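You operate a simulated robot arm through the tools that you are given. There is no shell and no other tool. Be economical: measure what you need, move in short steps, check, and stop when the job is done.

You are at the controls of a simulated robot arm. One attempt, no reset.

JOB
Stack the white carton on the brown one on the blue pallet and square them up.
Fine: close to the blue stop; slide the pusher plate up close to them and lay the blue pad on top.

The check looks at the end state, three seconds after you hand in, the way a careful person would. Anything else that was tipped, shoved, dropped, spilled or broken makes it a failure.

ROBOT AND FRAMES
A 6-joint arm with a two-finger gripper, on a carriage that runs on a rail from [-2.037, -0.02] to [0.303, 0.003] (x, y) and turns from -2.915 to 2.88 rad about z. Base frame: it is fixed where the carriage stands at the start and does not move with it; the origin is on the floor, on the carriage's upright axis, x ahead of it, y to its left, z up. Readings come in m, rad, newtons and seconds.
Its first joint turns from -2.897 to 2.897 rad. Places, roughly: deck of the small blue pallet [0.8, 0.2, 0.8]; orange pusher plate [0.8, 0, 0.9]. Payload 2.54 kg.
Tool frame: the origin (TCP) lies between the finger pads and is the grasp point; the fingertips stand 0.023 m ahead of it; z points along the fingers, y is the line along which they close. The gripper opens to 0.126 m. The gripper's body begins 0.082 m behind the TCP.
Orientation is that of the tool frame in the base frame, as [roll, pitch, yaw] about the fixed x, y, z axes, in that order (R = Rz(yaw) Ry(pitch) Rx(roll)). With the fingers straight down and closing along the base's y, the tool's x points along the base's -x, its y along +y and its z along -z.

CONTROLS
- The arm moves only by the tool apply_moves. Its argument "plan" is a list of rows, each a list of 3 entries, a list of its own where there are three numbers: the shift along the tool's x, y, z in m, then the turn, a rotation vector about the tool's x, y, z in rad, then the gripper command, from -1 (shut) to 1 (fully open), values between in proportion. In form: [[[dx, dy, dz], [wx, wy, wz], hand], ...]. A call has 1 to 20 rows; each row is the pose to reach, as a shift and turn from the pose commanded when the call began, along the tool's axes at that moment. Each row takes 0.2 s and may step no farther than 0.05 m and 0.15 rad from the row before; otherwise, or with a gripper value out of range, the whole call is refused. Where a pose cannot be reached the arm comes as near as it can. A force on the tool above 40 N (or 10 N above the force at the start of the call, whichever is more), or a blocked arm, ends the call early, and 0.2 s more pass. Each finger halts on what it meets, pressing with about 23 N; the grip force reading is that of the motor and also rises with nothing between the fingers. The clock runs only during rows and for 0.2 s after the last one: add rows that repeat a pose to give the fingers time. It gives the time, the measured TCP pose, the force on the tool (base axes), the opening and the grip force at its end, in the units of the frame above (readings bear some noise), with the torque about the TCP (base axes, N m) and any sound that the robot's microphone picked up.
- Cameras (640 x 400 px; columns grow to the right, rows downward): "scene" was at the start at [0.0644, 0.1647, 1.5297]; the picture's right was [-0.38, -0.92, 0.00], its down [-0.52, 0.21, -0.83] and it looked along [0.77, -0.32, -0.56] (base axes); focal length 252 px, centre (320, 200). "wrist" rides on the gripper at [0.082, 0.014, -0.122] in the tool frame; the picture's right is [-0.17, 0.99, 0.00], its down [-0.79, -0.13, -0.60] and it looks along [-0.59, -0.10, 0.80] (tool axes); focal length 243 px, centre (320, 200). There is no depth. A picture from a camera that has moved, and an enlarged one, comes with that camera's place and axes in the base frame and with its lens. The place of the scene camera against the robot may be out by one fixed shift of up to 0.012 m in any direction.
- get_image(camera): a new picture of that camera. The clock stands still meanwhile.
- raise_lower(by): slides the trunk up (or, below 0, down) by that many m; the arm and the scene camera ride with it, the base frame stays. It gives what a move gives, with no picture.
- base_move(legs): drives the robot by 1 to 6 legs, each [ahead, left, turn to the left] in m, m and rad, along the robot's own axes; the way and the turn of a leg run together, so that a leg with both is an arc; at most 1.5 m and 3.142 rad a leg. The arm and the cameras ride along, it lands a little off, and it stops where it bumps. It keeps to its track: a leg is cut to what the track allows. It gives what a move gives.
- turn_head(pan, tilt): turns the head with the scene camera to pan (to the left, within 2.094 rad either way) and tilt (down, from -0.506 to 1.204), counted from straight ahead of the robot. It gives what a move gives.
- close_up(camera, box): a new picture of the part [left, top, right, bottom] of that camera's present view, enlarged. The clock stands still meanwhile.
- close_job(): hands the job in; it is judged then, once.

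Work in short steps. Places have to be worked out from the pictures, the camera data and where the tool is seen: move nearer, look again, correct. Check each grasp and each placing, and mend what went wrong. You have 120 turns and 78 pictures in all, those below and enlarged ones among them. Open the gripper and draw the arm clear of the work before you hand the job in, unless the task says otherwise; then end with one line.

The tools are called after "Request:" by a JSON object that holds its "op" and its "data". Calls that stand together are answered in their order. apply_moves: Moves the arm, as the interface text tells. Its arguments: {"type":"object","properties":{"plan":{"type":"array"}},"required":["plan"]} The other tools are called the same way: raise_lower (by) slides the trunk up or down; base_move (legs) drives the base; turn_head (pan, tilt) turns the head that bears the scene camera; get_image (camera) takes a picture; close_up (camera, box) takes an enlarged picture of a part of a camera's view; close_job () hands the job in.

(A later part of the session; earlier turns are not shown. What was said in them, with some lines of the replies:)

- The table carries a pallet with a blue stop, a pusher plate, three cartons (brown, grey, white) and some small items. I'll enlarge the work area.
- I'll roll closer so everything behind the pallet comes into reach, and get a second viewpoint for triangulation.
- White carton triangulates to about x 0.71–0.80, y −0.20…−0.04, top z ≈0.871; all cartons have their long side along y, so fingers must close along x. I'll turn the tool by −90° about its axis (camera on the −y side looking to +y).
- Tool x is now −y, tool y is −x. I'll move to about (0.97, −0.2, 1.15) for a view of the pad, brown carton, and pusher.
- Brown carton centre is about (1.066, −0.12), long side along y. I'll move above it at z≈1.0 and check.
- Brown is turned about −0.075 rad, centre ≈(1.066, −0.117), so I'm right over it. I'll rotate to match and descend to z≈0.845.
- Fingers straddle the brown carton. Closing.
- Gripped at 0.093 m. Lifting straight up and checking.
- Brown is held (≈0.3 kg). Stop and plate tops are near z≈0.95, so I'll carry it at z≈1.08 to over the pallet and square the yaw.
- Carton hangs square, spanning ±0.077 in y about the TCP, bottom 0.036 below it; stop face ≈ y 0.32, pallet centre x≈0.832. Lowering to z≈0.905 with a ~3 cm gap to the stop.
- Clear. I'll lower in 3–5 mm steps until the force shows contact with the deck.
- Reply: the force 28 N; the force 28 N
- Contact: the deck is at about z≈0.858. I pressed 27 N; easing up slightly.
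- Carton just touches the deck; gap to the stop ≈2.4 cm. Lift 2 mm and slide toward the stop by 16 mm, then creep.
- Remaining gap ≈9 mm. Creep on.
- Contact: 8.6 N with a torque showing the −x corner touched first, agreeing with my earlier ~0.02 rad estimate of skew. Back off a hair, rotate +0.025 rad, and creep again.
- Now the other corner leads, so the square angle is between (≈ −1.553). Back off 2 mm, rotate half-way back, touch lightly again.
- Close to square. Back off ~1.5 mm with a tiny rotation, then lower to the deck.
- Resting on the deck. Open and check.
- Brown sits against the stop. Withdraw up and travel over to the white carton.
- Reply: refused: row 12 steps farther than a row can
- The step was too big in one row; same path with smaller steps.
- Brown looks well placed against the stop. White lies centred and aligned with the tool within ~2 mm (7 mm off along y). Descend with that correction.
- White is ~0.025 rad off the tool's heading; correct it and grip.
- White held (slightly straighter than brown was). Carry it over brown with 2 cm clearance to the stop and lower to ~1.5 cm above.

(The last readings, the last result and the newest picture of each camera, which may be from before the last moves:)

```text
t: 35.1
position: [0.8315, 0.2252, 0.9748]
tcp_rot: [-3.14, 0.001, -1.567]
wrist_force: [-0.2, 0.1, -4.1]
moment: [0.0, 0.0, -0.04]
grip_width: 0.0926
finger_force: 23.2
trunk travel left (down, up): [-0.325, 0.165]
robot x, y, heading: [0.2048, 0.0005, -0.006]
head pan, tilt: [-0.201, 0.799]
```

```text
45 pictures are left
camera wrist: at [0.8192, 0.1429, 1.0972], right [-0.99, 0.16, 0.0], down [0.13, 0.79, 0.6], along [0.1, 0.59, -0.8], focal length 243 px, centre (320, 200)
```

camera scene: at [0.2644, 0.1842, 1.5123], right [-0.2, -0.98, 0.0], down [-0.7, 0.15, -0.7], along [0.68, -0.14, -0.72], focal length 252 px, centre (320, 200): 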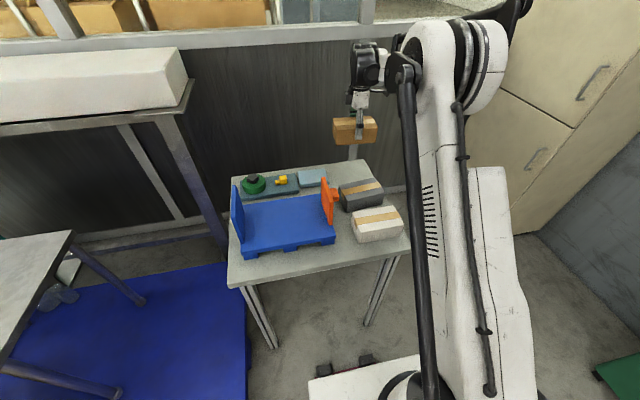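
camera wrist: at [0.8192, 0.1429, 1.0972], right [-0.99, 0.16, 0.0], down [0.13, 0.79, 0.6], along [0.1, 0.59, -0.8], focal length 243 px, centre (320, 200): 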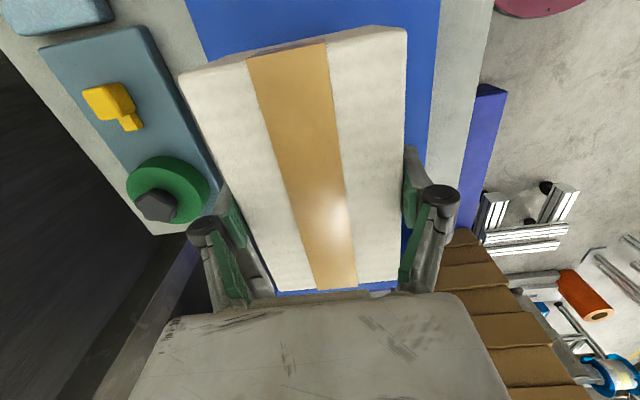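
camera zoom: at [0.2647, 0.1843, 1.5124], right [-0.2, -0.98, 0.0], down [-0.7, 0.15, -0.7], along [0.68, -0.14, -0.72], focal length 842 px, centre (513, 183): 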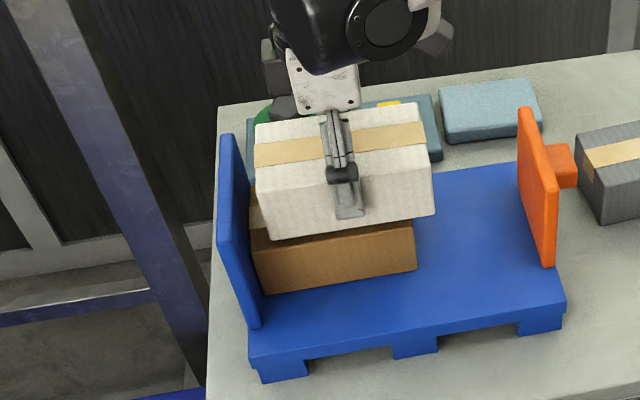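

Good. Lower a further ~1 cm and shift toward the stop by 15 mm.

Request:
{"op": "apply_moves", "data": {"plan": [[[-0.008, -0.002, 0.004], [0, 0, 0], -1], [[-0.015, -0.002, 0.008], [0, 0, 0], -1], [[-0.015, -0.002, 0.008], [0, 0, 0], -1]]}}

Request:
{"op": "apply_moves", "data": {"plan": [[[-0.002, 0, 0.002], [0, 0, 0], -1]]}}

Request:
{"op": "close_up", "data": {"camera": "scene", "box": [202, 145, 322, 265]}}

```text
t: 36.0
position: [0.8338, 0.24, 0.9671]
tcp_rot: [-3.141, -0.001, -1.569]
wrist_force: [0.3, 0.2, -3.7]
moment: [-0.04, 0.03, 0.01]
grip_width: 0.0925
finger_force: 23.1
trunk travel left (down, up): [-0.325, 0.165]
robot x, y, heading: [0.2023, 0.0023, -0.0]
head pan, tilt: [-0.201, 0.799]
```

```text
t: 36.4
position: [0.8339, 0.2415, 0.9644]
tcp_rot: [3.14, -0.001, -1.568]
wrist_force: [0.6, -0.2, -3.6]
moment: [0.02, 0.01, -0.02]
grip_width: 0.0924
finger_force: 22.7
trunk travel left (down, up): [-0.325, 0.165]
robot x, y, heading: [0.1996, -0.0008, -0.003]
head pan, tilt: [-0.201, 0.799]
```

```text
3.33 times, centred on (262, 205) of scene
camera zoom: at [0.2645, 0.1842, 1.5124], right [-0.2, -0.98, 0.0], down [-0.7, 0.15, -0.7], along [0.68, -0.14, -0.72], focal length 842 px, centre (513, 183)
```

zoom: 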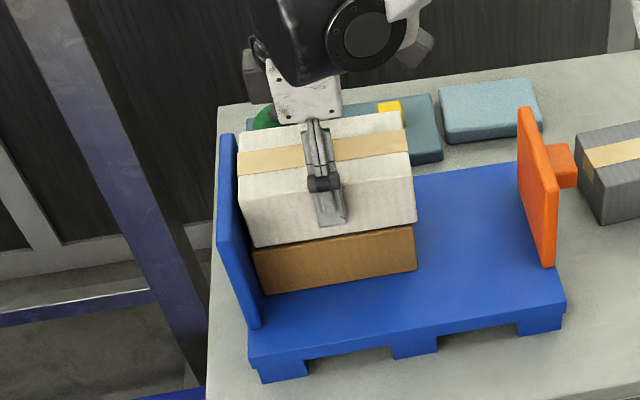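

Nearly flush. Creep 2 mm more toward the stop and lower.

Request:
{"op": "apply_moves", "data": {"plan": [[[-0.0025, 0, 0.002], [0, 0, 0], -1]]}}

Request:
{"op": "apply_moves", "data": {"plan": [[[-0.001, 0, 0.003], [0, 0, 0], -1]]}}

```text
t: 36.8
position: [0.8333, 0.2445, 0.9634]
tcp_rot: [3.141, -0.001, -1.566]
wrist_force: [0.1, -0.4, -2.4]
moment: [-0.02, 0.0, -0.02]
grip_width: 0.0925
finger_force: 22.8
trunk travel left (down, up): [-0.325, 0.165]
robot x, y, heading: [0.2028, 0.0018, -0.004]
head pan, tilt: [-0.201, 0.799]
```

```text
t: 37.1
position: [0.8346, 0.2451, 0.9611]
tcp_rot: [-3.14, 0.0, -1.569]
wrist_force: [2.5, -2.8, 16.6]
moment: [0.01, 0.02, 0.21]
grip_width: 0.0954
finger_force: 22.6
trunk travel left (down, up): [-0.325, 0.165]
robot x, y, heading: [0.2016, 0.0042, -0.005]
head pan, tilt: [-0.201, 0.799]
```

Contact with brown's top. Ease up 1 mm and inspect before releasing.

Request:
{"op": "apply_moves", "data": {"plan": [[[0, 0, -0.0015], [0, 0, 0], -1]]}}

Request:
{"op": "close_up", "data": {"camera": "scene", "box": [202, 165, 302, 255]}}

```text
t: 37.5
position: [0.834, 0.2452, 0.9624]
tcp_rot: [-3.141, -0.001, -1.567]
wrist_force: [-0.3, -3.5, 11.9]
moment: [-0.05, -0.15, 0.07]
grip_width: 0.0927
finger_force: 22.4
trunk travel left (down, up): [-0.325, 0.165]
robot x, y, heading: [0.2008, 0.0023, -0.004]
head pan, tilt: [-0.201, 0.799]
```

```text
4.44 times, centred on (252, 210) of scene
camera zoom: at [0.2635, 0.1836, 1.5125], right [-0.2, -0.98, 0.0], down [-0.7, 0.15, -0.7], along [0.68, -0.14, -0.72], focal length 1122 px, centre (622, 156)
```

zoom: 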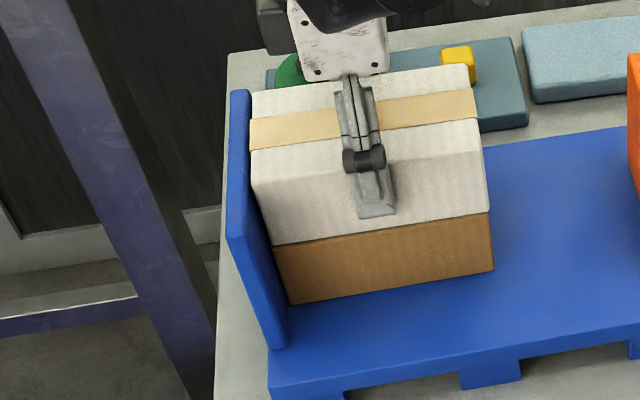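

Flush on both visible sides. Release and withdraw upward.

Request:
{"op": "apply_moves", "data": {"plan": [[[0, 0, 0], [0, 0, 0], -0.2], [[0, 0, 0], [0, 0, 0], 0.3], [[0, 0, 0], [0, 0, 0], 0.7], [[0, 0, 0], [0, 0, 0], 1], [[0, 0, 0], [0, 0, 0], 1], [[0, 0, -0.04], [0, 0, 0], 1], [[0, 0, -0.08], [0, 0, 0], 1], [[0, 0, -0.12], [0, 0, 0], 1], [[0.04, 0, -0.15], [0, 0, 0], 1], [[0.08, 0, -0.15], [0, 0, 0], 1], [[0.12, 0, -0.15], [0, 0, 0], 1], [[0.16, 0, -0.15], [0, 0, 0], 1], [[0.2, 0, -0.15], [0, 0, 0], 1], [[0.24, 0, -0.15], [0, 0, 0], 1], [[0.28, 0, -0.15], [0, 0, 0], 1], [[0.3, 0, -0.15], [0, 0, 0], 1], [[0.3, 0, -0.15], [0, 0, 0], 1]]}}

Request:
{"op": "get_image", "data": {"camera": "wrist"}}

Request:
{"op": "close_up", "data": {"camera": "scene", "box": [202, 145, 362, 265]}}

```text
t: 41.1
position: [0.8371, -0.0546, 1.1132]
tcp_rot: [-3.14, -0.001, -1.567]
wrist_force: [0.3, 0.1, -0.5]
moment: [0.02, 0.03, 0.02]
grip_width: 0.126
finger_force: 0.0
trunk travel left (down, up): [-0.325, 0.165]
robot x, y, heading: [0.2, -0.0002, -0.0]
head pan, tilt: [-0.201, 0.799]
```

```text
42 pictures are left
camera wrist: at [0.8247, -0.1368, 1.2356], right [-0.99, 0.16, 0.0], down [0.13, 0.79, 0.6], along [0.1, 0.59, -0.8], focal length 243 px, centre (320, 200)
```

wrist: 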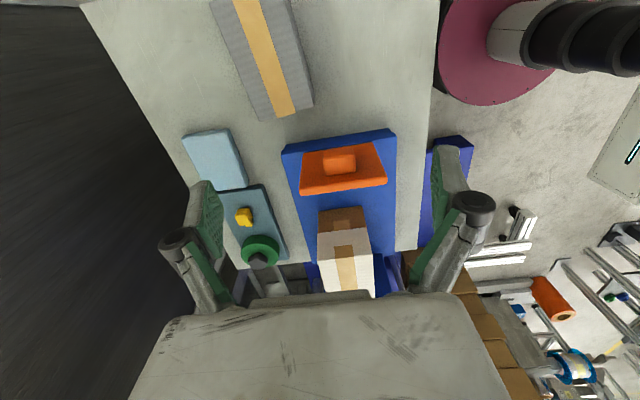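

```text
3.33 times, centred on (282, 205) of scene
camera zoom: at [0.2644, 0.184, 1.5124], right [-0.2, -0.98, 0.0], down [-0.7, 0.15, -0.7], along [0.68, -0.14, -0.72], focal length 842 px, centre (447, 183)
```

zoom: 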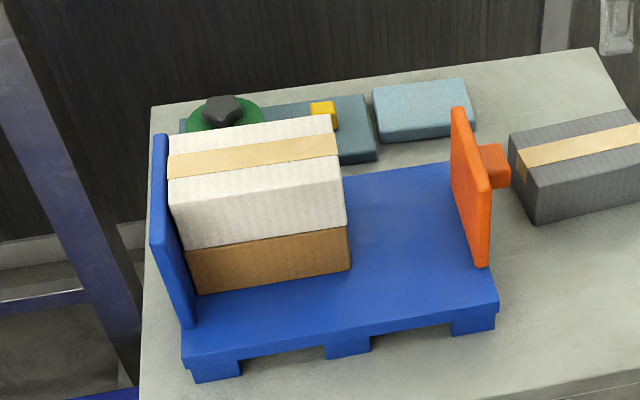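

Request:
{"op": "close_up", "data": {"camera": "wrist", "box": [270, 120, 430, 300]}}

```text
2.22 times, centred on (350, 210) of wrist
camera zoom: at [0.8247, -0.1368, 1.2356], right [-0.99, 0.16, 0.0], down [0.13, 0.79, 0.6], along [0.1, 0.59, -0.8], focal length 539 px, centre (253, 178)
```

zoom: 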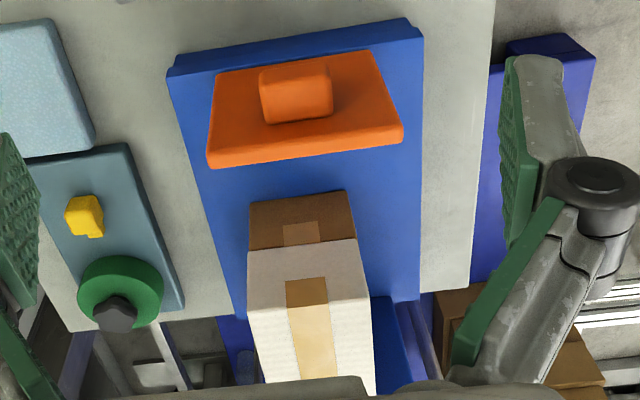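

Stack is flush. Next the pusher: its knob is at about (0.826, 0.02, 0.93), ~45 mm wide in x. I'll hover above it and check before gripping it.

Request:
{"op": "apply_moves", "data": {"plan": [[[-0.035, 0.006, 0.03], [0, 0, 0], 1], [[-0.07, 0.011, 0.06], [0, 0, 0], 1], [[-0.07, 0.011, 0.083], [0, 0, 0], 1], [[-0.07, 0.011, 0.083], [0, 0, 0], 1]]}}

Request:
{"op": "get_image", "data": {"camera": "wrist"}}

Request:
{"op": "close_up", "data": {"camera": "scene", "box": [282, 145, 362, 215]}}

```text
t: 42.1
position: [0.8252, 0.0137, 1.0341]
tcp_rot: [3.141, 0.002, -1.567]
wrist_force: [-0.1, -0.1, -0.2]
moment: [0.01, 0.0, -0.01]
grip_width: 0.126
finger_force: 0.0
trunk travel left (down, up): [-0.325, 0.165]
robot x, y, heading: [0.2012, 0.0048, -0.006]
head pan, tilt: [-0.201, 0.799]
```

```text
39 pictures are left
camera wrist: at [0.8132, -0.0678, 1.1558], right [-0.99, 0.16, 0.0], down [0.13, 0.79, 0.6], along [0.1, 0.59, -0.8], focal length 243 px, centre (320, 200)
```

wrist: 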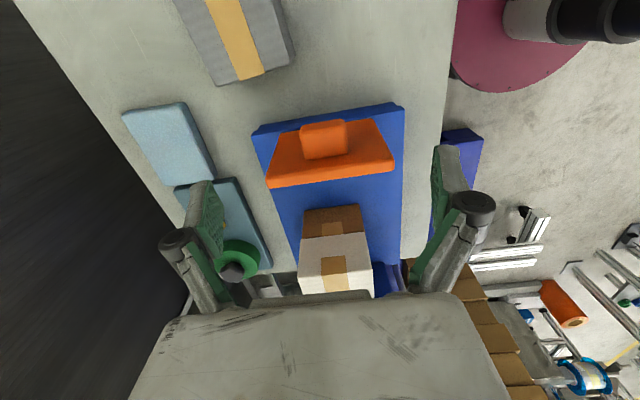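

```text
5.71 times, centred on (322, 180) of scene
camera zoom: at [0.2645, 0.1839, 1.5124], right [-0.2, -0.98, 0.0], down [-0.7, 0.15, -0.7], along [0.68, -0.14, -0.72], focal length 1443 px, centre (309, 314)
```

zoom: 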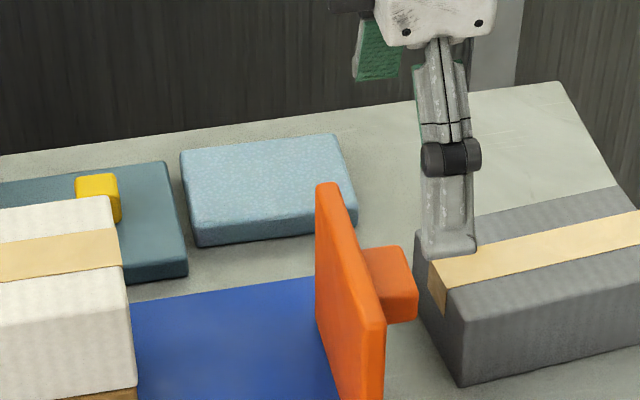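

Knob spans y 0.005–0.037, z 0.931–0.955, x centre 0.8235. Descend to straddle it and grip.

Request:
{"op": "apply_moves", "data": {"plan": [[[-0.003, 0.002, 0.04], [0, 0, 0], 1], [[-0.003, 0.002, 0.075], [0, 0, 0], 1], [[-0.003, 0.002, 0.092], [0, 0, 0], 0.6], [[-0.003, 0.002, 0.092], [0, 0, 0], 0.2], [[-0.003, 0.002, 0.092], [0, 0, 0], 0]]}}

Request:
{"op": "get_image", "data": {"camera": "wrist"}}

Request:
{"op": "close_up", "data": {"camera": "scene", "box": [282, 145, 362, 215]}}

```text
t: 43.4
position: [0.8232, 0.0191, 0.9377]
tcp_rot: [-3.141, 0.001, -1.567]
wrist_force: [0.2, 0.5, 0.1]
moment: [0.01, -0.01, 0.0]
grip_width: 0.063
finger_force: 0.0
trunk travel left (down, up): [-0.325, 0.165]
robot x, y, heading: [0.2027, 0.0028, -0.003]
head pan, tilt: [-0.201, 0.799]
```

```text
37 pictures are left
camera wrist: at [0.8107, -0.0633, 1.0606], right [-0.99, 0.16, 0.0], down [0.13, 0.79, 0.6], along [0.1, 0.59, -0.8], focal length 243 px, centre (320, 200)
```

wrist: 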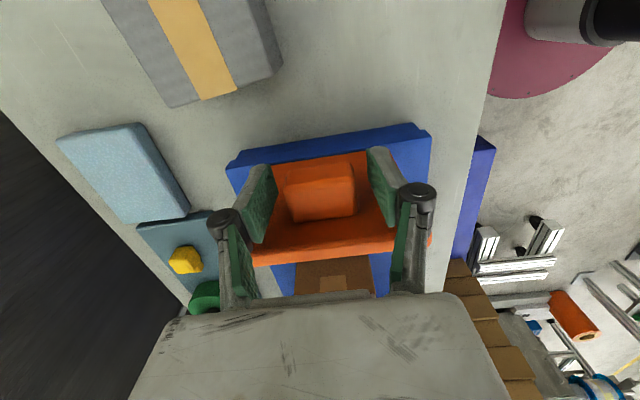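

```text
5.71 times, centred on (322, 180) of scene
camera zoom: at [0.2643, 0.1842, 1.5124], right [-0.2, -0.98, 0.0], down [-0.7, 0.15, -0.7], along [0.68, -0.14, -0.72], focal length 1443 px, centre (309, 314)
```

zoom: 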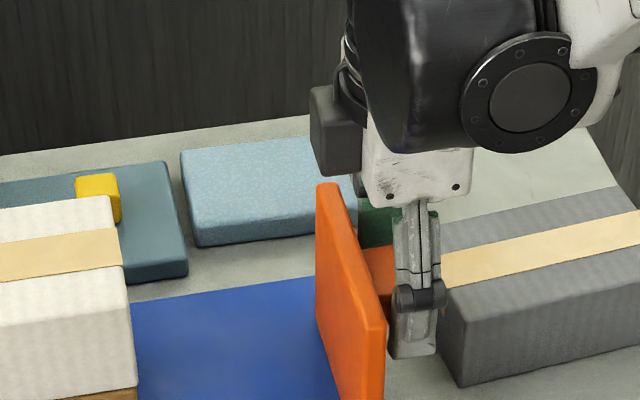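

Fingers straddle the knob. Close on it.

Request:
{"op": "apply_moves", "data": {"plan": [[[0, 0, 0], [0, 0, 0], -0.2], [[0, 0, 0], [0, 0, 0], -0.4], [[0, 0, 0], [0, 0, 0], -1], [[0, 0, 0], [0, 0, 0], -1]]}}

Request:
{"op": "apply_moves", "data": {"plan": [[[-0.01, 0, 0], [0, 0, 0], -1], [[-0.01, 0, 0], [0, 0, 0], -1]]}}

Request:
{"op": "close_up", "data": {"camera": "scene", "box": [202, 145, 362, 265]}}

```text
t: 44.4
position: [0.8225, 0.0192, 0.9374]
tcp_rot: [3.141, 0.0, -1.566]
wrist_force: [-1.4, -1.4, -2.3]
moment: [-0.03, -0.01, 0.63]
grip_width: 0.043
finger_force: 45.6
trunk travel left (down, up): [-0.325, 0.165]
robot x, y, heading: [0.202, 0.0019, -0.009]
head pan, tilt: [-0.201, 0.799]
```

```text
t: 45.0
position: [0.8235, 0.0284, 0.9384]
tcp_rot: [3.141, -0.002, -1.566]
wrist_force: [-10.0, -0.2, -21.1]
moment: [-0.26, 0.03, 0.61]
grip_width: 0.0434
finger_force: 45.3
trunk travel left (down, up): [-0.325, 0.165]
robot x, y, heading: [0.2023, 0.004, -0.005]
head pan, tilt: [-0.201, 0.799]
```

```text
3.33 times, centred on (282, 205) of scene
camera zoom: at [0.2647, 0.1843, 1.5121], right [-0.2, -0.98, 0.0], down [-0.7, 0.15, -0.7], along [0.68, -0.14, -0.72], focal length 842 px, centre (447, 183)
```

zoom: 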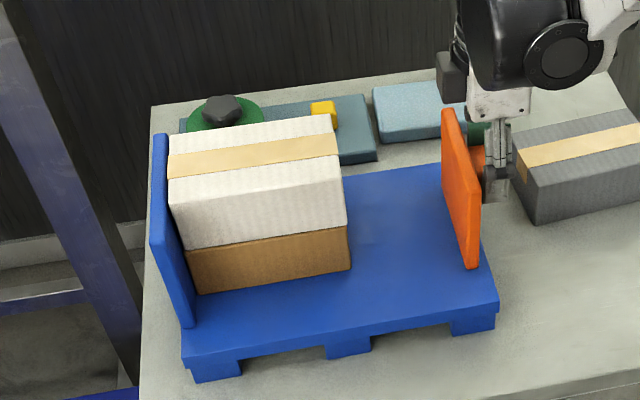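

The plate slides, but side/vertical loads (10/21 N) show it's guided on a rail, so a firm grip fights it. I'll release and instead push the knob's outer face with closed fingers.

Request:
{"op": "apply_moves", "data": {"plan": [[[0, 0, 0], [0, 0, 0], -0.3], [[0, 0, 0], [0, 0, 0], 0], [[0, 0, 0], [0, 0, 0], 0], [[0.02, 0, 0], [0, 0, 0], 0], [[0.05, 0, 0], [0, 0, 0], 0], [[0.055, 0, 0], [0, 0, 0], -0.6], [[0.055, 0, 0], [0, 0, 0], -1], [[0.055, 0, 0], [0, 0, 0], -1], [[0.055, 0, 0], [0, 0, 0], -1], [[0.055, 0, 0], [0, 0, 0], -1]]}}

Request:
{"op": "get_image", "data": {"camera": "wrist"}}

Request:
{"op": "close_up", "data": {"camera": "scene", "box": [202, 145, 362, 265]}}

```text
t: 47.1
position: [0.8214, -0.027, 0.9368]
tcp_rot: [3.141, 0.0, -1.568]
wrist_force: [0.2, -0.7, -0.7]
moment: [0.03, 0.0, -0.01]
grip_width: 0.0
finger_force: 23.3
trunk travel left (down, up): [-0.325, 0.165]
robot x, y, heading: [0.1993, 0.0007, -0.002]
head pan, tilt: [-0.201, 0.799]
```

```text
34 pictures are left
camera wrist: at [0.8101, -0.1094, 1.0603], right [-0.99, 0.16, 0.0], down [0.13, 0.79, 0.6], along [0.1, 0.59, -0.8], focal length 243 px, centre (320, 200)
```

wrist: 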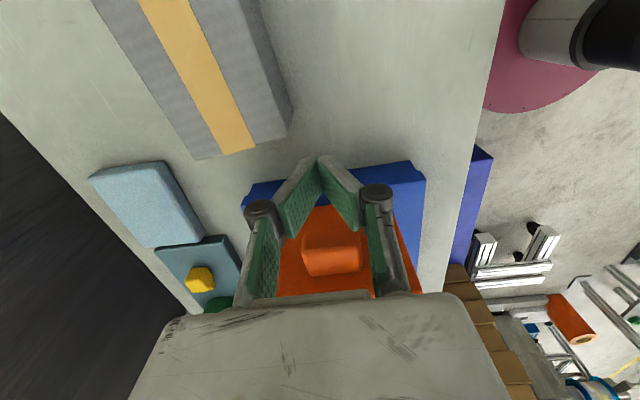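

```text
3.33 times, centred on (282, 205) of scene
camera zoom: at [0.2643, 0.1841, 1.5124], right [-0.2, -0.98, 0.0], down [-0.7, 0.15, -0.7], along [0.68, -0.14, -0.72], focal length 842 px, centre (447, 183)
```

zoom: 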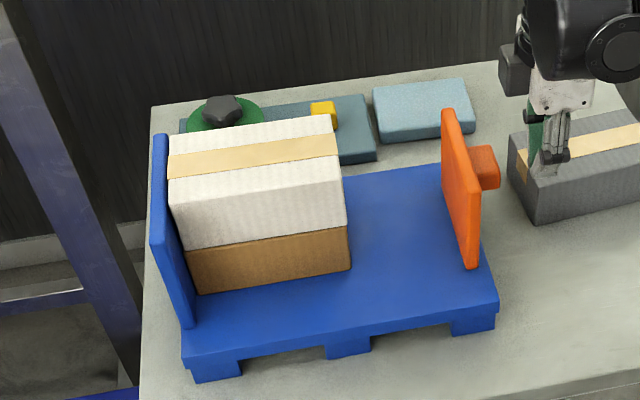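

Plate stayed put and upright. Push the knob slowly toward the stack: first ~8 cm.

Request:
{"op": "apply_moves", "data": {"plan": [[[-0.015, -0.002, 0], [0, 0, 0], -1], [[-0.025, -0.002, 0], [0, 0, 0], -1], [[-0.033, -0.002, 0], [0, 0, 0], -1], [[-0.041, -0.002, 0], [0, 0, 0], -1], [[-0.049, -0.002, 0], [0, 0, 0], -1], [[-0.057, -0.002, 0], [0, 0, 0], -1], [[-0.065, -0.002, 0], [0, 0, 0], -1], [[-0.073, -0.002, 0], [0, 0, 0], -1], [[-0.081, -0.002, 0], [0, 0, 0], -1], [[-0.089, -0.002, 0], [0, 0, 0], -1], [[-0.097, -0.002, 0], [0, 0, 0], -1]]}}

Request:
{"op": "close_up", "data": {"camera": "scene", "box": [202, 145, 362, 265]}}

```text
t: 49.5
position: [0.8276, 0.0704, 0.9371]
tcp_rot: [3.142, 0.0, -1.567]
wrist_force: [0.7, -0.1, -0.7]
moment: [-0.02, -0.05, -0.01]
grip_width: 0.0
finger_force: 23.3
trunk travel left (down, up): [-0.325, 0.165]
robot x, y, heading: [0.1988, 0.0034, -0.0]
head pan, tilt: [-0.201, 0.799]
```

```text
3.33 times, centred on (282, 205) of scene
camera zoom: at [0.2643, 0.1841, 1.5124], right [-0.2, -0.98, 0.0], down [-0.7, 0.15, -0.7], along [0.68, -0.14, -0.72], focal length 842 px, centre (447, 183)
```

zoom: 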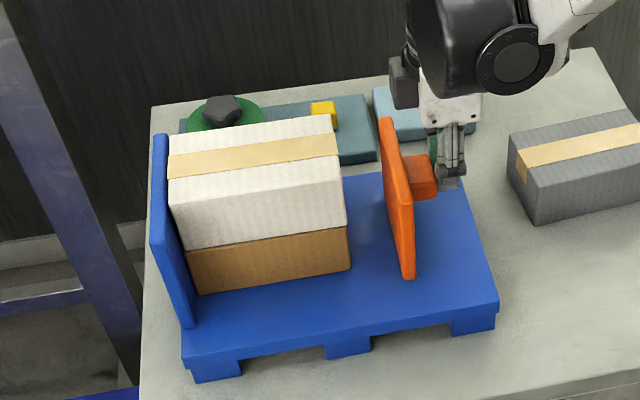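

Works; ~4–5 cm gap left. Push 3 cm more, then look.

Request:
{"op": "apply_moves", "data": {"plan": [[[-0.008, 0, 0], [0, 0, 0], -1], [[-0.016, 0, 0], [0, 0, 0], -1], [[-0.024, 0, 0], [0, 0, 0], -1], [[-0.03, 0, 0], [0, 0, 0], -1]]}}

Request:
{"op": "close_up", "data": {"camera": "scene", "box": [212, 165, 332, 255]}}

```text
t: 50.5
position: [0.8243, 0.1, 0.9371]
tcp_rot: [-3.142, -0.002, -1.567]
wrist_force: [0.5, -0.5, 0.8]
moment: [-0.02, 0.02, -0.03]
grip_width: 0.0
finger_force: 23.1
trunk travel left (down, up): [-0.325, 0.165]
robot x, y, heading: [0.202, -0.0021, 0.0]
head pan, tilt: [-0.201, 0.799]
```

```text
4.44 times, centred on (272, 210) of scene
camera zoom: at [0.2643, 0.1841, 1.5124], right [-0.2, -0.98, 0.0], down [-0.7, 0.15, -0.7], along [0.68, -0.14, -0.72], focal length 1122 px, centre (533, 156)
```

zoom: 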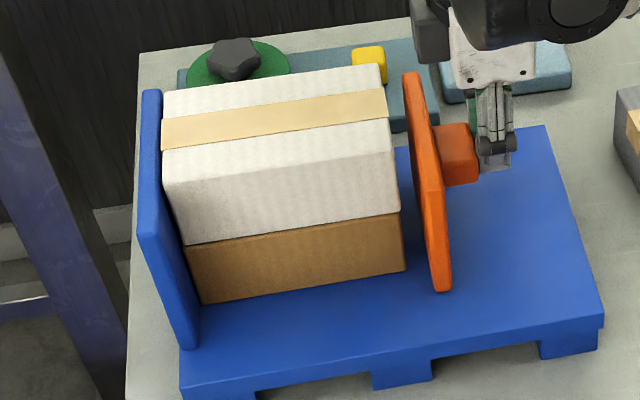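

~1.8 cm gap. Push 12 mm, then creep in 2 mm steps watching the force.

Request:
{"op": "apply_moves", "data": {"plan": [[[-0.006, 0, 0], [0, 0, 0], -1], [[-0.011, 0, 0], [0, 0, 0], -1], [[-0.012, 0, 0], [0, 0, 0], -1]]}}

Request:
{"op": "apply_moves", "data": {"plan": [[[-0.002, 0, 0], [0, 0, 0], -1]]}}

Request:
{"op": "close_up", "data": {"camera": "scene", "box": [212, 165, 332, 255]}}

```text
t: 51.4
position: [0.8246, 0.113, 0.9375]
tcp_rot: [-3.14, -0.001, -1.567]
wrist_force: [-0.4, -0.6, 0.3]
moment: [0.01, -0.02, 0.03]
grip_width: 0.0
finger_force: 23.0
trunk travel left (down, up): [-0.325, 0.165]
robot x, y, heading: [0.1994, 0.0038, -0.008]
head pan, tilt: [-0.201, 0.799]
```

```text
t: 51.8
position: [0.8258, 0.1149, 0.9381]
tcp_rot: [3.141, -0.001, -1.566]
wrist_force: [-0.5, -0.1, 0.6]
moment: [0.04, -0.01, 0.03]
grip_width: 0.0001
finger_force: 22.8
trunk travel left (down, up): [-0.325, 0.165]
robot x, y, heading: [0.2029, 0.0044, -0.003]
head pan, tilt: [-0.201, 0.799]
```

```text
4.44 times, centred on (272, 210) of scene
camera zoom: at [0.2643, 0.1841, 1.5124], right [-0.2, -0.98, 0.0], down [-0.7, 0.15, -0.7], along [0.68, -0.14, -0.72], focal length 1122 px, centre (533, 156)
```

zoom: 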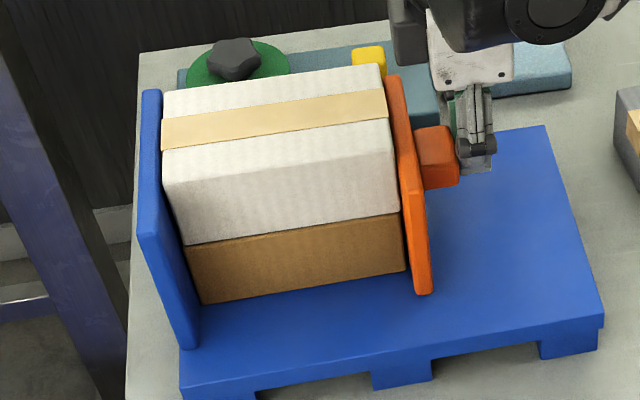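

Only ~3 mm left. Creep further.

Request:
{"op": "apply_moves", "data": {"plan": [[[-0.0015, 0, 0], [0, 0, 0], -1]]}}

Request:
{"op": "apply_moves", "data": {"plan": [[[-0.0015, 0, 0], [0, 0, 0], -1]]}}

Request:
{"op": "close_up", "data": {"camera": "scene", "box": [212, 165, 332, 255]}}

```text
t: 52.1
position: [0.825, 0.1152, 0.9372]
tcp_rot: [-3.141, 0.0, -1.566]
wrist_force: [0.5, -2.0, 0.7]
moment: [0.04, -0.02, 0.0]
grip_width: 0.0005
finger_force: 23.8
trunk travel left (down, up): [-0.325, 0.165]
robot x, y, heading: [0.1999, 0.0002, 0.002]
head pan, tilt: [-0.201, 0.799]
```

```text
t: 52.5
position: [0.8252, 0.1173, 0.9385]
tcp_rot: [-3.141, -0.001, -1.568]
wrist_force: [1.9, -3.1, 0.4]
moment: [0.0, 0.01, -0.01]
grip_width: 0.0
finger_force: 22.7
trunk travel left (down, up): [-0.325, 0.165]
robot x, y, heading: [0.2026, 0.0007, -0.007]
head pan, tilt: [-0.201, 0.799]
```

```text
4.44 times, centred on (272, 210) of scene
camera zoom: at [0.2645, 0.1839, 1.5124], right [-0.2, -0.98, 0.0], down [-0.7, 0.15, -0.7], along [0.68, -0.14, -0.72], focal length 1122 px, centre (533, 156)
```

zoom: 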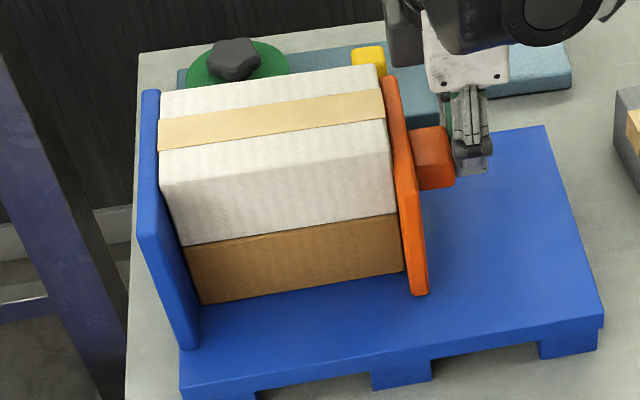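

Plate now touches, nudging the white carton gently. One more 1 mm to square up.

Request:
{"op": "apply_moves", "data": {"plan": [[[-0.001, 0, 0], [0, 0, 0], -1]]}}

```text
t: 53.0
position: [0.8251, 0.1183, 0.9371]
tcp_rot: [3.14, 0.0, -1.567]
wrist_force: [1.8, -5.1, 2.5]
moment: [-0.02, 0.03, 0.07]
grip_width: 0.0001
finger_force: 23.1
trunk travel left (down, up): [-0.325, 0.165]
robot x, y, heading: [0.1998, 0.003, -0.006]
head pan, tilt: [-0.201, 0.799]
```

Enough. Back away from the knob, rise, and move above the light-blue pad.

Request:
{"op": "apply_moves", "data": {"plan": [[[0.03, 0, 0], [0, 0, 0], -1], [[0.06, 0, 0], [0, 0, 0], -1], [[0.06, 0, -0.045], [0, 0, 0], -0.5], [[0.06, 0, -0.09], [0, 0, 0], 0], [[0.06, 0, -0.14], [0, 0, 0], 0.5], [[0.07, -0.04, -0.14], [0, 0, 0], 1], [[0.075, -0.085, -0.14], [0, 0, 0], 1], [[0.08, -0.13, -0.14], [0, 0, 0], 1], [[0.085, -0.175, -0.14], [0, 0, 0], 1], [[0.09, -0.215, -0.14], [0, 0, 0], 1], [[0.09, -0.215, -0.14], [0, 0, 0], 1]]}}

Request:
{"op": "close_up", "data": {"camera": "wrist", "box": [160, 0, 480, 300]}}

Request:
{"op": "close_up", "data": {"camera": "scene", "box": [212, 155, 352, 255]}}

```text
t: 55.4
position: [1.0415, 0.0263, 1.0786]
tcp_rot: [3.141, 0.0, -1.566]
wrist_force: [0.7, 1.0, -0.1]
moment: [-0.01, 0.06, 0.03]
grip_width: 0.126
finger_force: 0.1
trunk travel left (down, up): [-0.325, 0.165]
robot x, y, heading: [0.2024, 0.0003, -0.009]
head pan, tilt: [-0.201, 0.799]
```

```text
1.33 times, centred on (320, 150) of wrist
camera zoom: at [1.0287, -0.0564, 1.2012], right [-0.99, 0.16, 0.0], down [0.13, 0.79, 0.6], along [0.1, 0.59, -0.8], focal length 324 px, centre (320, 267)
```

zoom: 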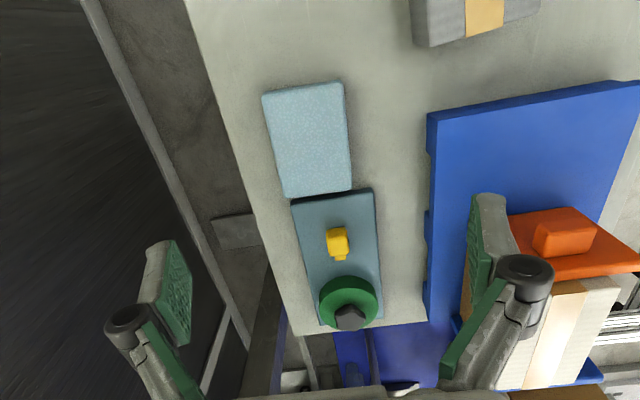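

```text
4.00 times, centred on (282, 205) of scene
camera zoom: at [0.2648, 0.1841, 1.5124], right [-0.2, -0.98, 0.0], down [-0.7, 0.15, -0.7], along [0.68, -0.14, -0.72], focal length 1010 px, centre (472, 180)
```

zoom: 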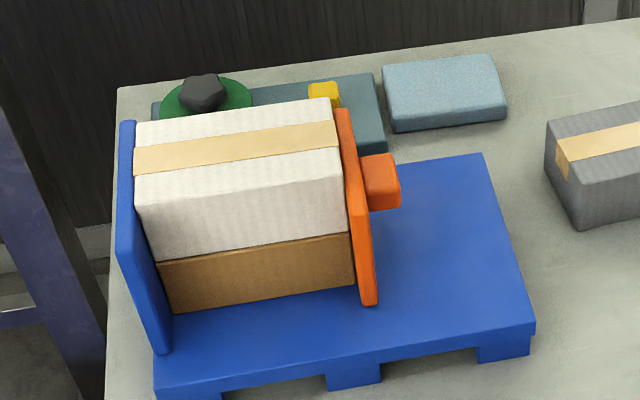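

Stack and plate look snug. Pad is at x 1.018–1.10, y −0.009…0.106, ~2 cm thick, aligned with the tool. Descend over its centre (1.059, 0.049) to z≈0.87 first.

Request:
{"op": "apply_moves", "data": {"plan": [[[-0.0227, -0.0175, 0.03], [0, 0, 0], 1], [[-0.0227, -0.0175, 0.075], [0, 0, 0], 1], [[-0.0227, -0.0175, 0.12], [0, 0, 0], 1], [[-0.0227, -0.0175, 0.165], [0, 0, 0], 1], [[-0.0227, -0.0175, 0.205], [0, 0, 0], 1], [[-0.0227, -0.0175, 0.205], [0, 0, 0], 1]]}}

Request:
{"op": "get_image", "data": {"camera": "wrist"}}

```text
t: 56.8
position: [1.0571, 0.0506, 0.871]
tcp_rot: [3.141, 0.0, -1.568]
wrist_force: [-0.6, -0.3, -0.2]
moment: [-0.01, 0.01, -0.01]
grip_width: 0.1259
finger_force: 0.1
trunk travel left (down, up): [-0.325, 0.165]
robot x, y, heading: [0.2009, -0.0, -0.002]
head pan, tilt: [-0.201, 0.799]
```

```text
26 pictures are left
camera wrist: at [1.0446, -0.0316, 0.993], right [-0.99, 0.16, 0.0], down [0.13, 0.79, 0.6], along [0.1, 0.59, -0.8], focal length 243 px, centre (320, 200)
```

wrist: 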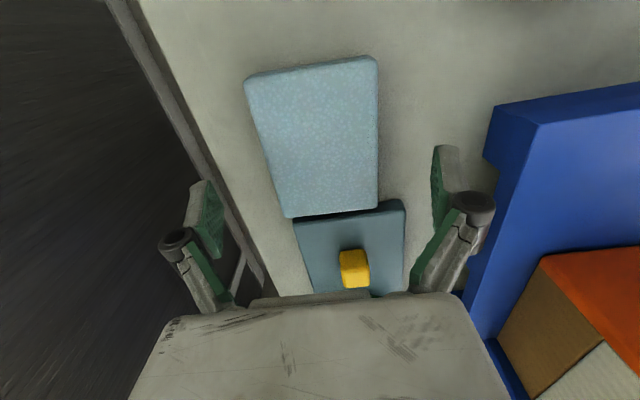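

Aligned. Descend to z≈0.836 and close.

Request:
{"op": "apply_moves", "data": {"plan": [[[0.003, 0.002, 0.015], [0, 0, 0], 1], [[0.003, 0.002, 0.028], [0, 0, 0], 1], [[0.003, 0.002, 0.034], [0, 0, 0], 1], [[0.003, 0.002, 0.034], [0, 0, 0], 1]]}}

Request:
{"op": "apply_moves", "data": {"plan": [[[0, 0, 0], [0, 0, 0], 0.5], [[0, 0, 0], [0, 0, 0], 0.2], [[0, 0, 0], [0, 0, 0], 0], [[0, 0, 0], [0, 0, 0], 0]]}}

Request:
{"op": "get_image", "data": {"camera": "wrist"}}

```text
t: 57.8
position: [1.0546, 0.0479, 0.8377]
tcp_rot: [3.141, 0.001, -1.568]
wrist_force: [0.2, 0.0, 0.3]
moment: [-0.02, -0.01, 0.0]
grip_width: 0.1257
finger_force: 0.0
trunk travel left (down, up): [-0.325, 0.165]
robot x, y, heading: [0.2031, 0.001, -0.004]
head pan, tilt: [-0.201, 0.799]
```

```text
t: 58.8
position: [1.0546, 0.0487, 0.8377]
tcp_rot: [-3.141, 0.001, -1.567]
wrist_force: [-0.4, -0.7, 0.7]
moment: [0.03, -0.09, -0.02]
grip_width: 0.0849
finger_force: 23.2
trunk travel left (down, up): [-0.325, 0.165]
robot x, y, heading: [0.1998, 0.0049, -0.004]
head pan, tilt: [-0.201, 0.799]
```

```text
25 pictures are left
camera wrist: at [1.0423, -0.0341, 0.96], right [-0.99, 0.16, 0.0], down [0.13, 0.79, 0.6], along [0.1, 0.59, -0.8], focal length 243 px, centre (320, 200)
```

wrist: 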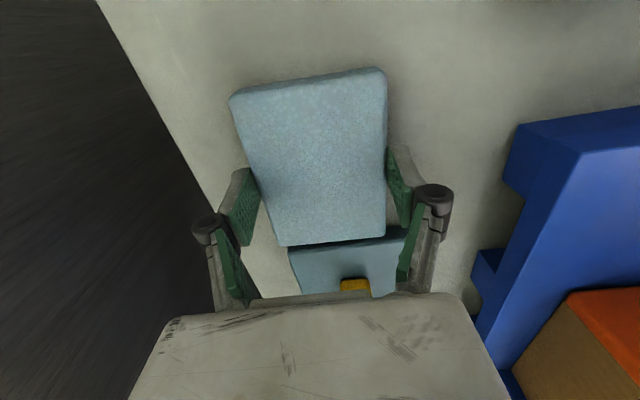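

Pad gripped at 0.085 m. Lift straight up.

Request:
{"op": "apply_moves", "data": {"plan": [[[0, 0, -0.01], [0, 0, 0], -0.2], [[0, 0, -0.03], [0, 0, 0], -0.2], [[0, 0, -0.07], [0, 0, 0], -0.2], [[0, 0, -0.115], [0, 0, 0], -0.2], [[0, 0, -0.16], [0, 0, 0], -0.2], [[0, 0, -0.205], [0, 0, 0], -0.2], [[0, 0, -0.24], [0, 0, 0], -0.2], [[0, 0, -0.24], [0, 0, 0], -0.2]]}}

Request:
{"op": "get_image", "data": {"camera": "wrist"}}

Request:
{"op": "get_image", "data": {"camera": "scene"}}

```text
t: 60.5
position: [1.0559, 0.0494, 1.077]
tcp_rot: [-3.141, 0.0, -1.568]
wrist_force: [-0.4, 0.7, -0.4]
moment: [-0.01, 0.02, -0.01]
grip_width: 0.085
finger_force: 22.7
trunk travel left (down, up): [-0.325, 0.165]
robot x, y, heading: [0.2035, 0.0046, -0.003]
head pan, tilt: [-0.201, 0.799]
```

```text
24 pictures are left
camera wrist: at [1.0442, -0.0336, 1.1994], right [-0.99, 0.16, 0.0], down [0.13, 0.79, 0.6], along [0.1, 0.59, -0.8], focal length 243 px, centre (320, 200)
```

wrist: 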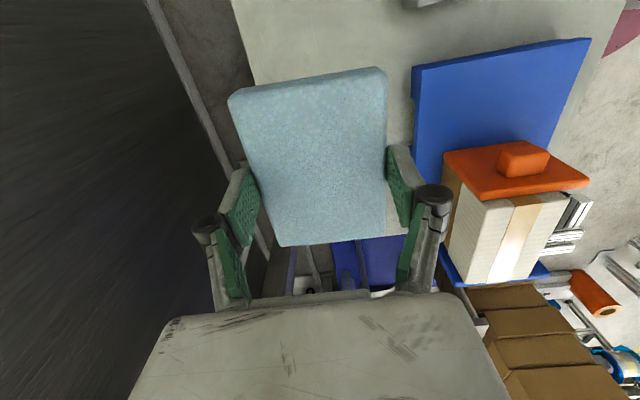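

```text
23 pictures are left
camera scene: at [0.2642, 0.1842, 1.5123], right [-0.2, -0.98, 0.0], down [-0.7, 0.15, -0.7], along [0.68, -0.14, -0.72], focal length 252 px, centre (320, 200)
```

scene: 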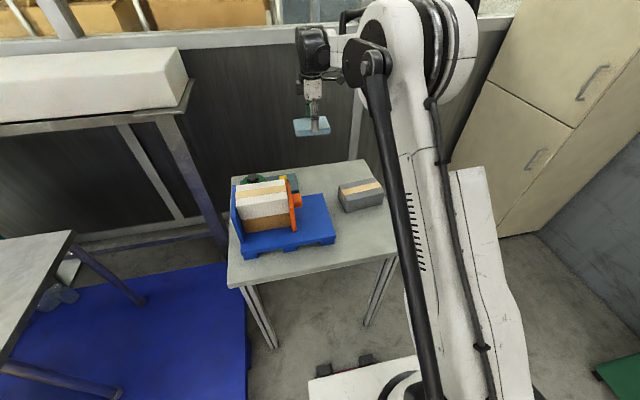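

Pad held well. Carry it over the stack, to (0.834, 0.246), and hover ~2.5 cm above the white top.

Request:
{"op": "apply_moves", "data": {"plan": [[[-0.03, 0.034, -0.01], [0, 0, 0], -0.2], [[-0.06, 0.068, -0.013], [0, 0, 0], -0.2], [[-0.09, 0.102, -0.013], [0, 0, 0], -0.2], [[-0.12, 0.136, -0.013], [0, 0, 0], -0.2], [[-0.15, 0.17, -0.013], [0, 0, 0], -0.2], [[-0.18, 0.204, -0.013], [0, 0, -0.005], -0.2], [[-0.197, 0.222, -0.013], [0, 0, -0.005], -0.2], [[-0.197, 0.222, 0.02], [0, 0, -0.005], -0.2], [[-0.197, 0.222, 0.035], [0, 0, -0.005], -0.2], [[-0.197, 0.222, 0.035], [0, 0, -0.005], -0.2]]}}

Request:
{"op": "get_image", "data": {"camera": "wrist"}}

Request:
{"op": "close_up", "data": {"camera": "scene", "box": [212, 145, 332, 255]}}

```text
t: 62.8
position: [0.8333, 0.2454, 1.0452]
tcp_rot: [-3.141, 0.0, -1.564]
wrist_force: [-0.7, -1.1, 0.2]
moment: [0.02, 0.01, -0.01]
grip_width: 0.0848
finger_force: 22.4
trunk travel left (down, up): [-0.325, 0.165]
robot x, y, heading: [0.2008, 0.0034, -0.002]
head pan, tilt: [-0.201, 0.799]
```

```text
22 pictures are left
camera wrist: at [0.8213, 0.1639, 1.1669], right [-0.99, 0.16, 0.0], down [0.13, 0.79, 0.6], along [0.09, 0.59, -0.8], focal length 243 px, centre (320, 200)
```

wrist: 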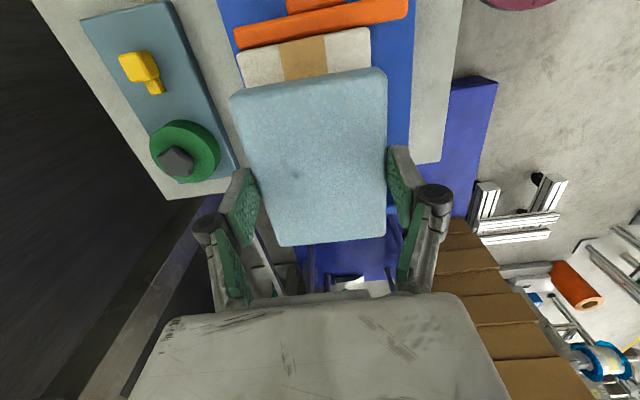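

```text
3.64 times, centred on (272, 200) of scene
camera zoom: at [0.2644, 0.1842, 1.5124], right [-0.2, -0.98, 0.0], down [-0.7, 0.15, -0.7], along [0.68, -0.14, -0.72], focal length 918 px, centre (494, 200)
```

zoom: 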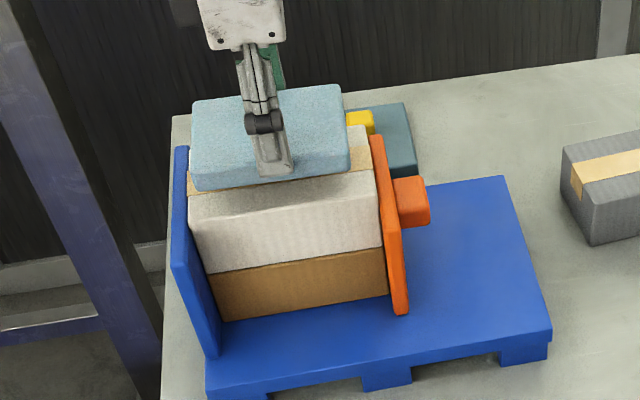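

Pad is centred over the white carton. Lower to ~1.022, then creep to contact.

Request:
{"op": "apply_moves", "data": {"plan": [[[0, 0, 0.012], [0, 0, 0], -0.2], [[0, 0, 0.022], [0, 0, 0], -0.2]]}}

Request:
{"op": "apply_moves", "data": {"plan": [[[0, 0, 0.003], [0, 0, 0], -0.2]]}}

Request:
{"op": "apply_moves", "data": {"plan": [[[0, 0, 0.002], [0, 0, 0], -0.2]]}}

```text
t: 63.4
position: [0.8307, 0.246, 1.0231]
tcp_rot: [-3.141, 0.001, -1.562]
wrist_force: [-1.0, -0.2, -0.2]
moment: [-0.02, 0.0, -0.03]
grip_width: 0.0848
finger_force: 22.8
trunk travel left (down, up): [-0.325, 0.165]
robot x, y, heading: [0.1989, 0.0032, -0.003]
head pan, tilt: [-0.201, 0.799]
```

```text
t: 63.8
position: [0.8326, 0.2455, 1.0193]
tcp_rot: [3.141, -0.001, -1.56]
wrist_force: [1.0, 0.4, -1.0]
moment: [-0.03, 0.0, 0.01]
grip_width: 0.0848
finger_force: 23.0
trunk travel left (down, up): [-0.325, 0.165]
robot x, y, heading: [0.2055, 0.0007, 0.001]
head pan, tilt: [-0.201, 0.799]
```

```text
t: 64.2
position: [0.8331, 0.245, 1.0171]
tcp_rot: [-3.14, -0.001, -1.563]
wrist_force: [0.1, 1.0, 7.5]
moment: [0.02, -0.2, -0.06]
grip_width: 0.0847
finger_force: 22.5
trunk travel left (down, up): [-0.325, 0.165]
robot x, y, heading: [0.2014, 0.0024, -0.005]
head pan, tilt: [-0.201, 0.799]
```

Contact (7.5 N). Release, lift straight up, and back away.

Request:
{"op": "apply_moves", "data": {"plan": [[[0, 0, 0], [0, 0, 0], 0.35], [[0, 0, 0], [0, 0, 0], 0.6], [[0, 0, 0], [0, 0, 0], 1], [[0, 0, 0], [0, 0, 0], 1], [[0, 0, 0], [0, 0, 0], 1], [[0, 0, -0.03], [0, 0, 0], 1], [[0, 0, -0.07], [0, 0, 0], 1], [[0, 0, -0.11], [0, 0, 0], 1], [[0.04, 0, -0.13], [0, 0, 0], 1], [[0.08, 0, -0.13], [0, 0, 0], 1], [[0.12, 0, -0.13], [0, 0, 0], 1], [[0.16, 0, -0.13], [0, 0, 0], 1], [[0.2, 0, -0.13], [0, 0, 0], 1], [[0.24, 0, -0.13], [0, 0, 0], 1], [[0.28, 0, -0.13], [0, 0, 0], 1], [[0.32, 0, -0.13], [0, 0, 0], 1], [[0.36, 0, -0.13], [0, 0, 0], 1], [[0.36, 0, -0.13], [0, 0, 0], 1]]}}

Request:
{"op": "close_up", "data": {"camera": "wrist", "box": [240, 120, 440, 300]}}

Request:
{"op": "close_up", "data": {"camera": "scene", "box": [212, 155, 342, 255]}}

```text
t: 68.0
position: [0.8379, -0.1154, 1.1469]
tcp_rot: [3.141, -0.001, -1.562]
wrist_force: [1.0, -0.2, 0.4]
moment: [0.0, 0.0, 0.03]
grip_width: 0.1262
finger_force: 0.1
trunk travel left (down, up): [-0.325, 0.165]
robot x, y, heading: [0.2027, 0.0016, -0.007]
head pan, tilt: [-0.201, 0.799]
```

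```text
2.22 times, centred on (340, 210) of wrist
camera zoom: at [0.825, -0.1987, 1.269], right [-0.99, 0.16, 0.0], down [0.13, 0.79, 0.6], along [0.09, 0.59, -0.8], focal length 539 px, centre (276, 178)
```

zoom: 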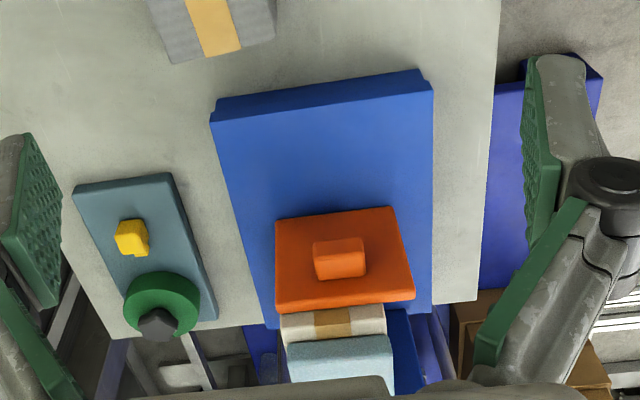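

```text
4.00 times, centred on (277, 205) of scene
camera zoom: at [0.2644, 0.1835, 1.5125], right [-0.2, -0.98, 0.0], down [-0.7, 0.15, -0.7], along [0.68, -0.14, -0.72], focal length 1010 px, centre (492, 180)
```

zoom: 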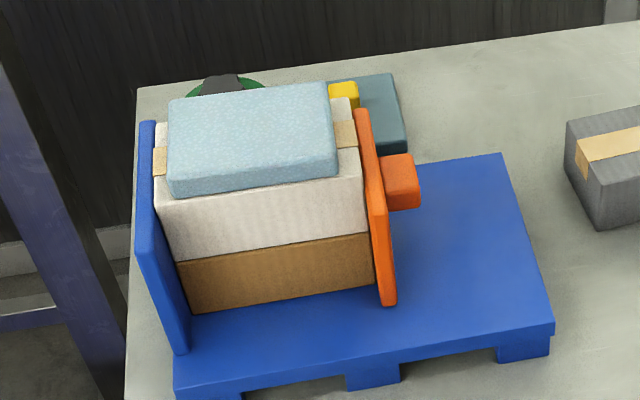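

The white carton sits flush on the brown one against the blue stop. The plate is snug, the pad is centred on top, and nothing else has moved. The gripper is open and clear, so I'm handing in.

Request:
{"op": "close_job", "data": {}}

```text
The job is handed in.
```

The job is handed in: the white carton is stacked squarely on the brown one against the blue stop on the pallet, the pusher plate is up close to them, and the light-blue pad is on top.
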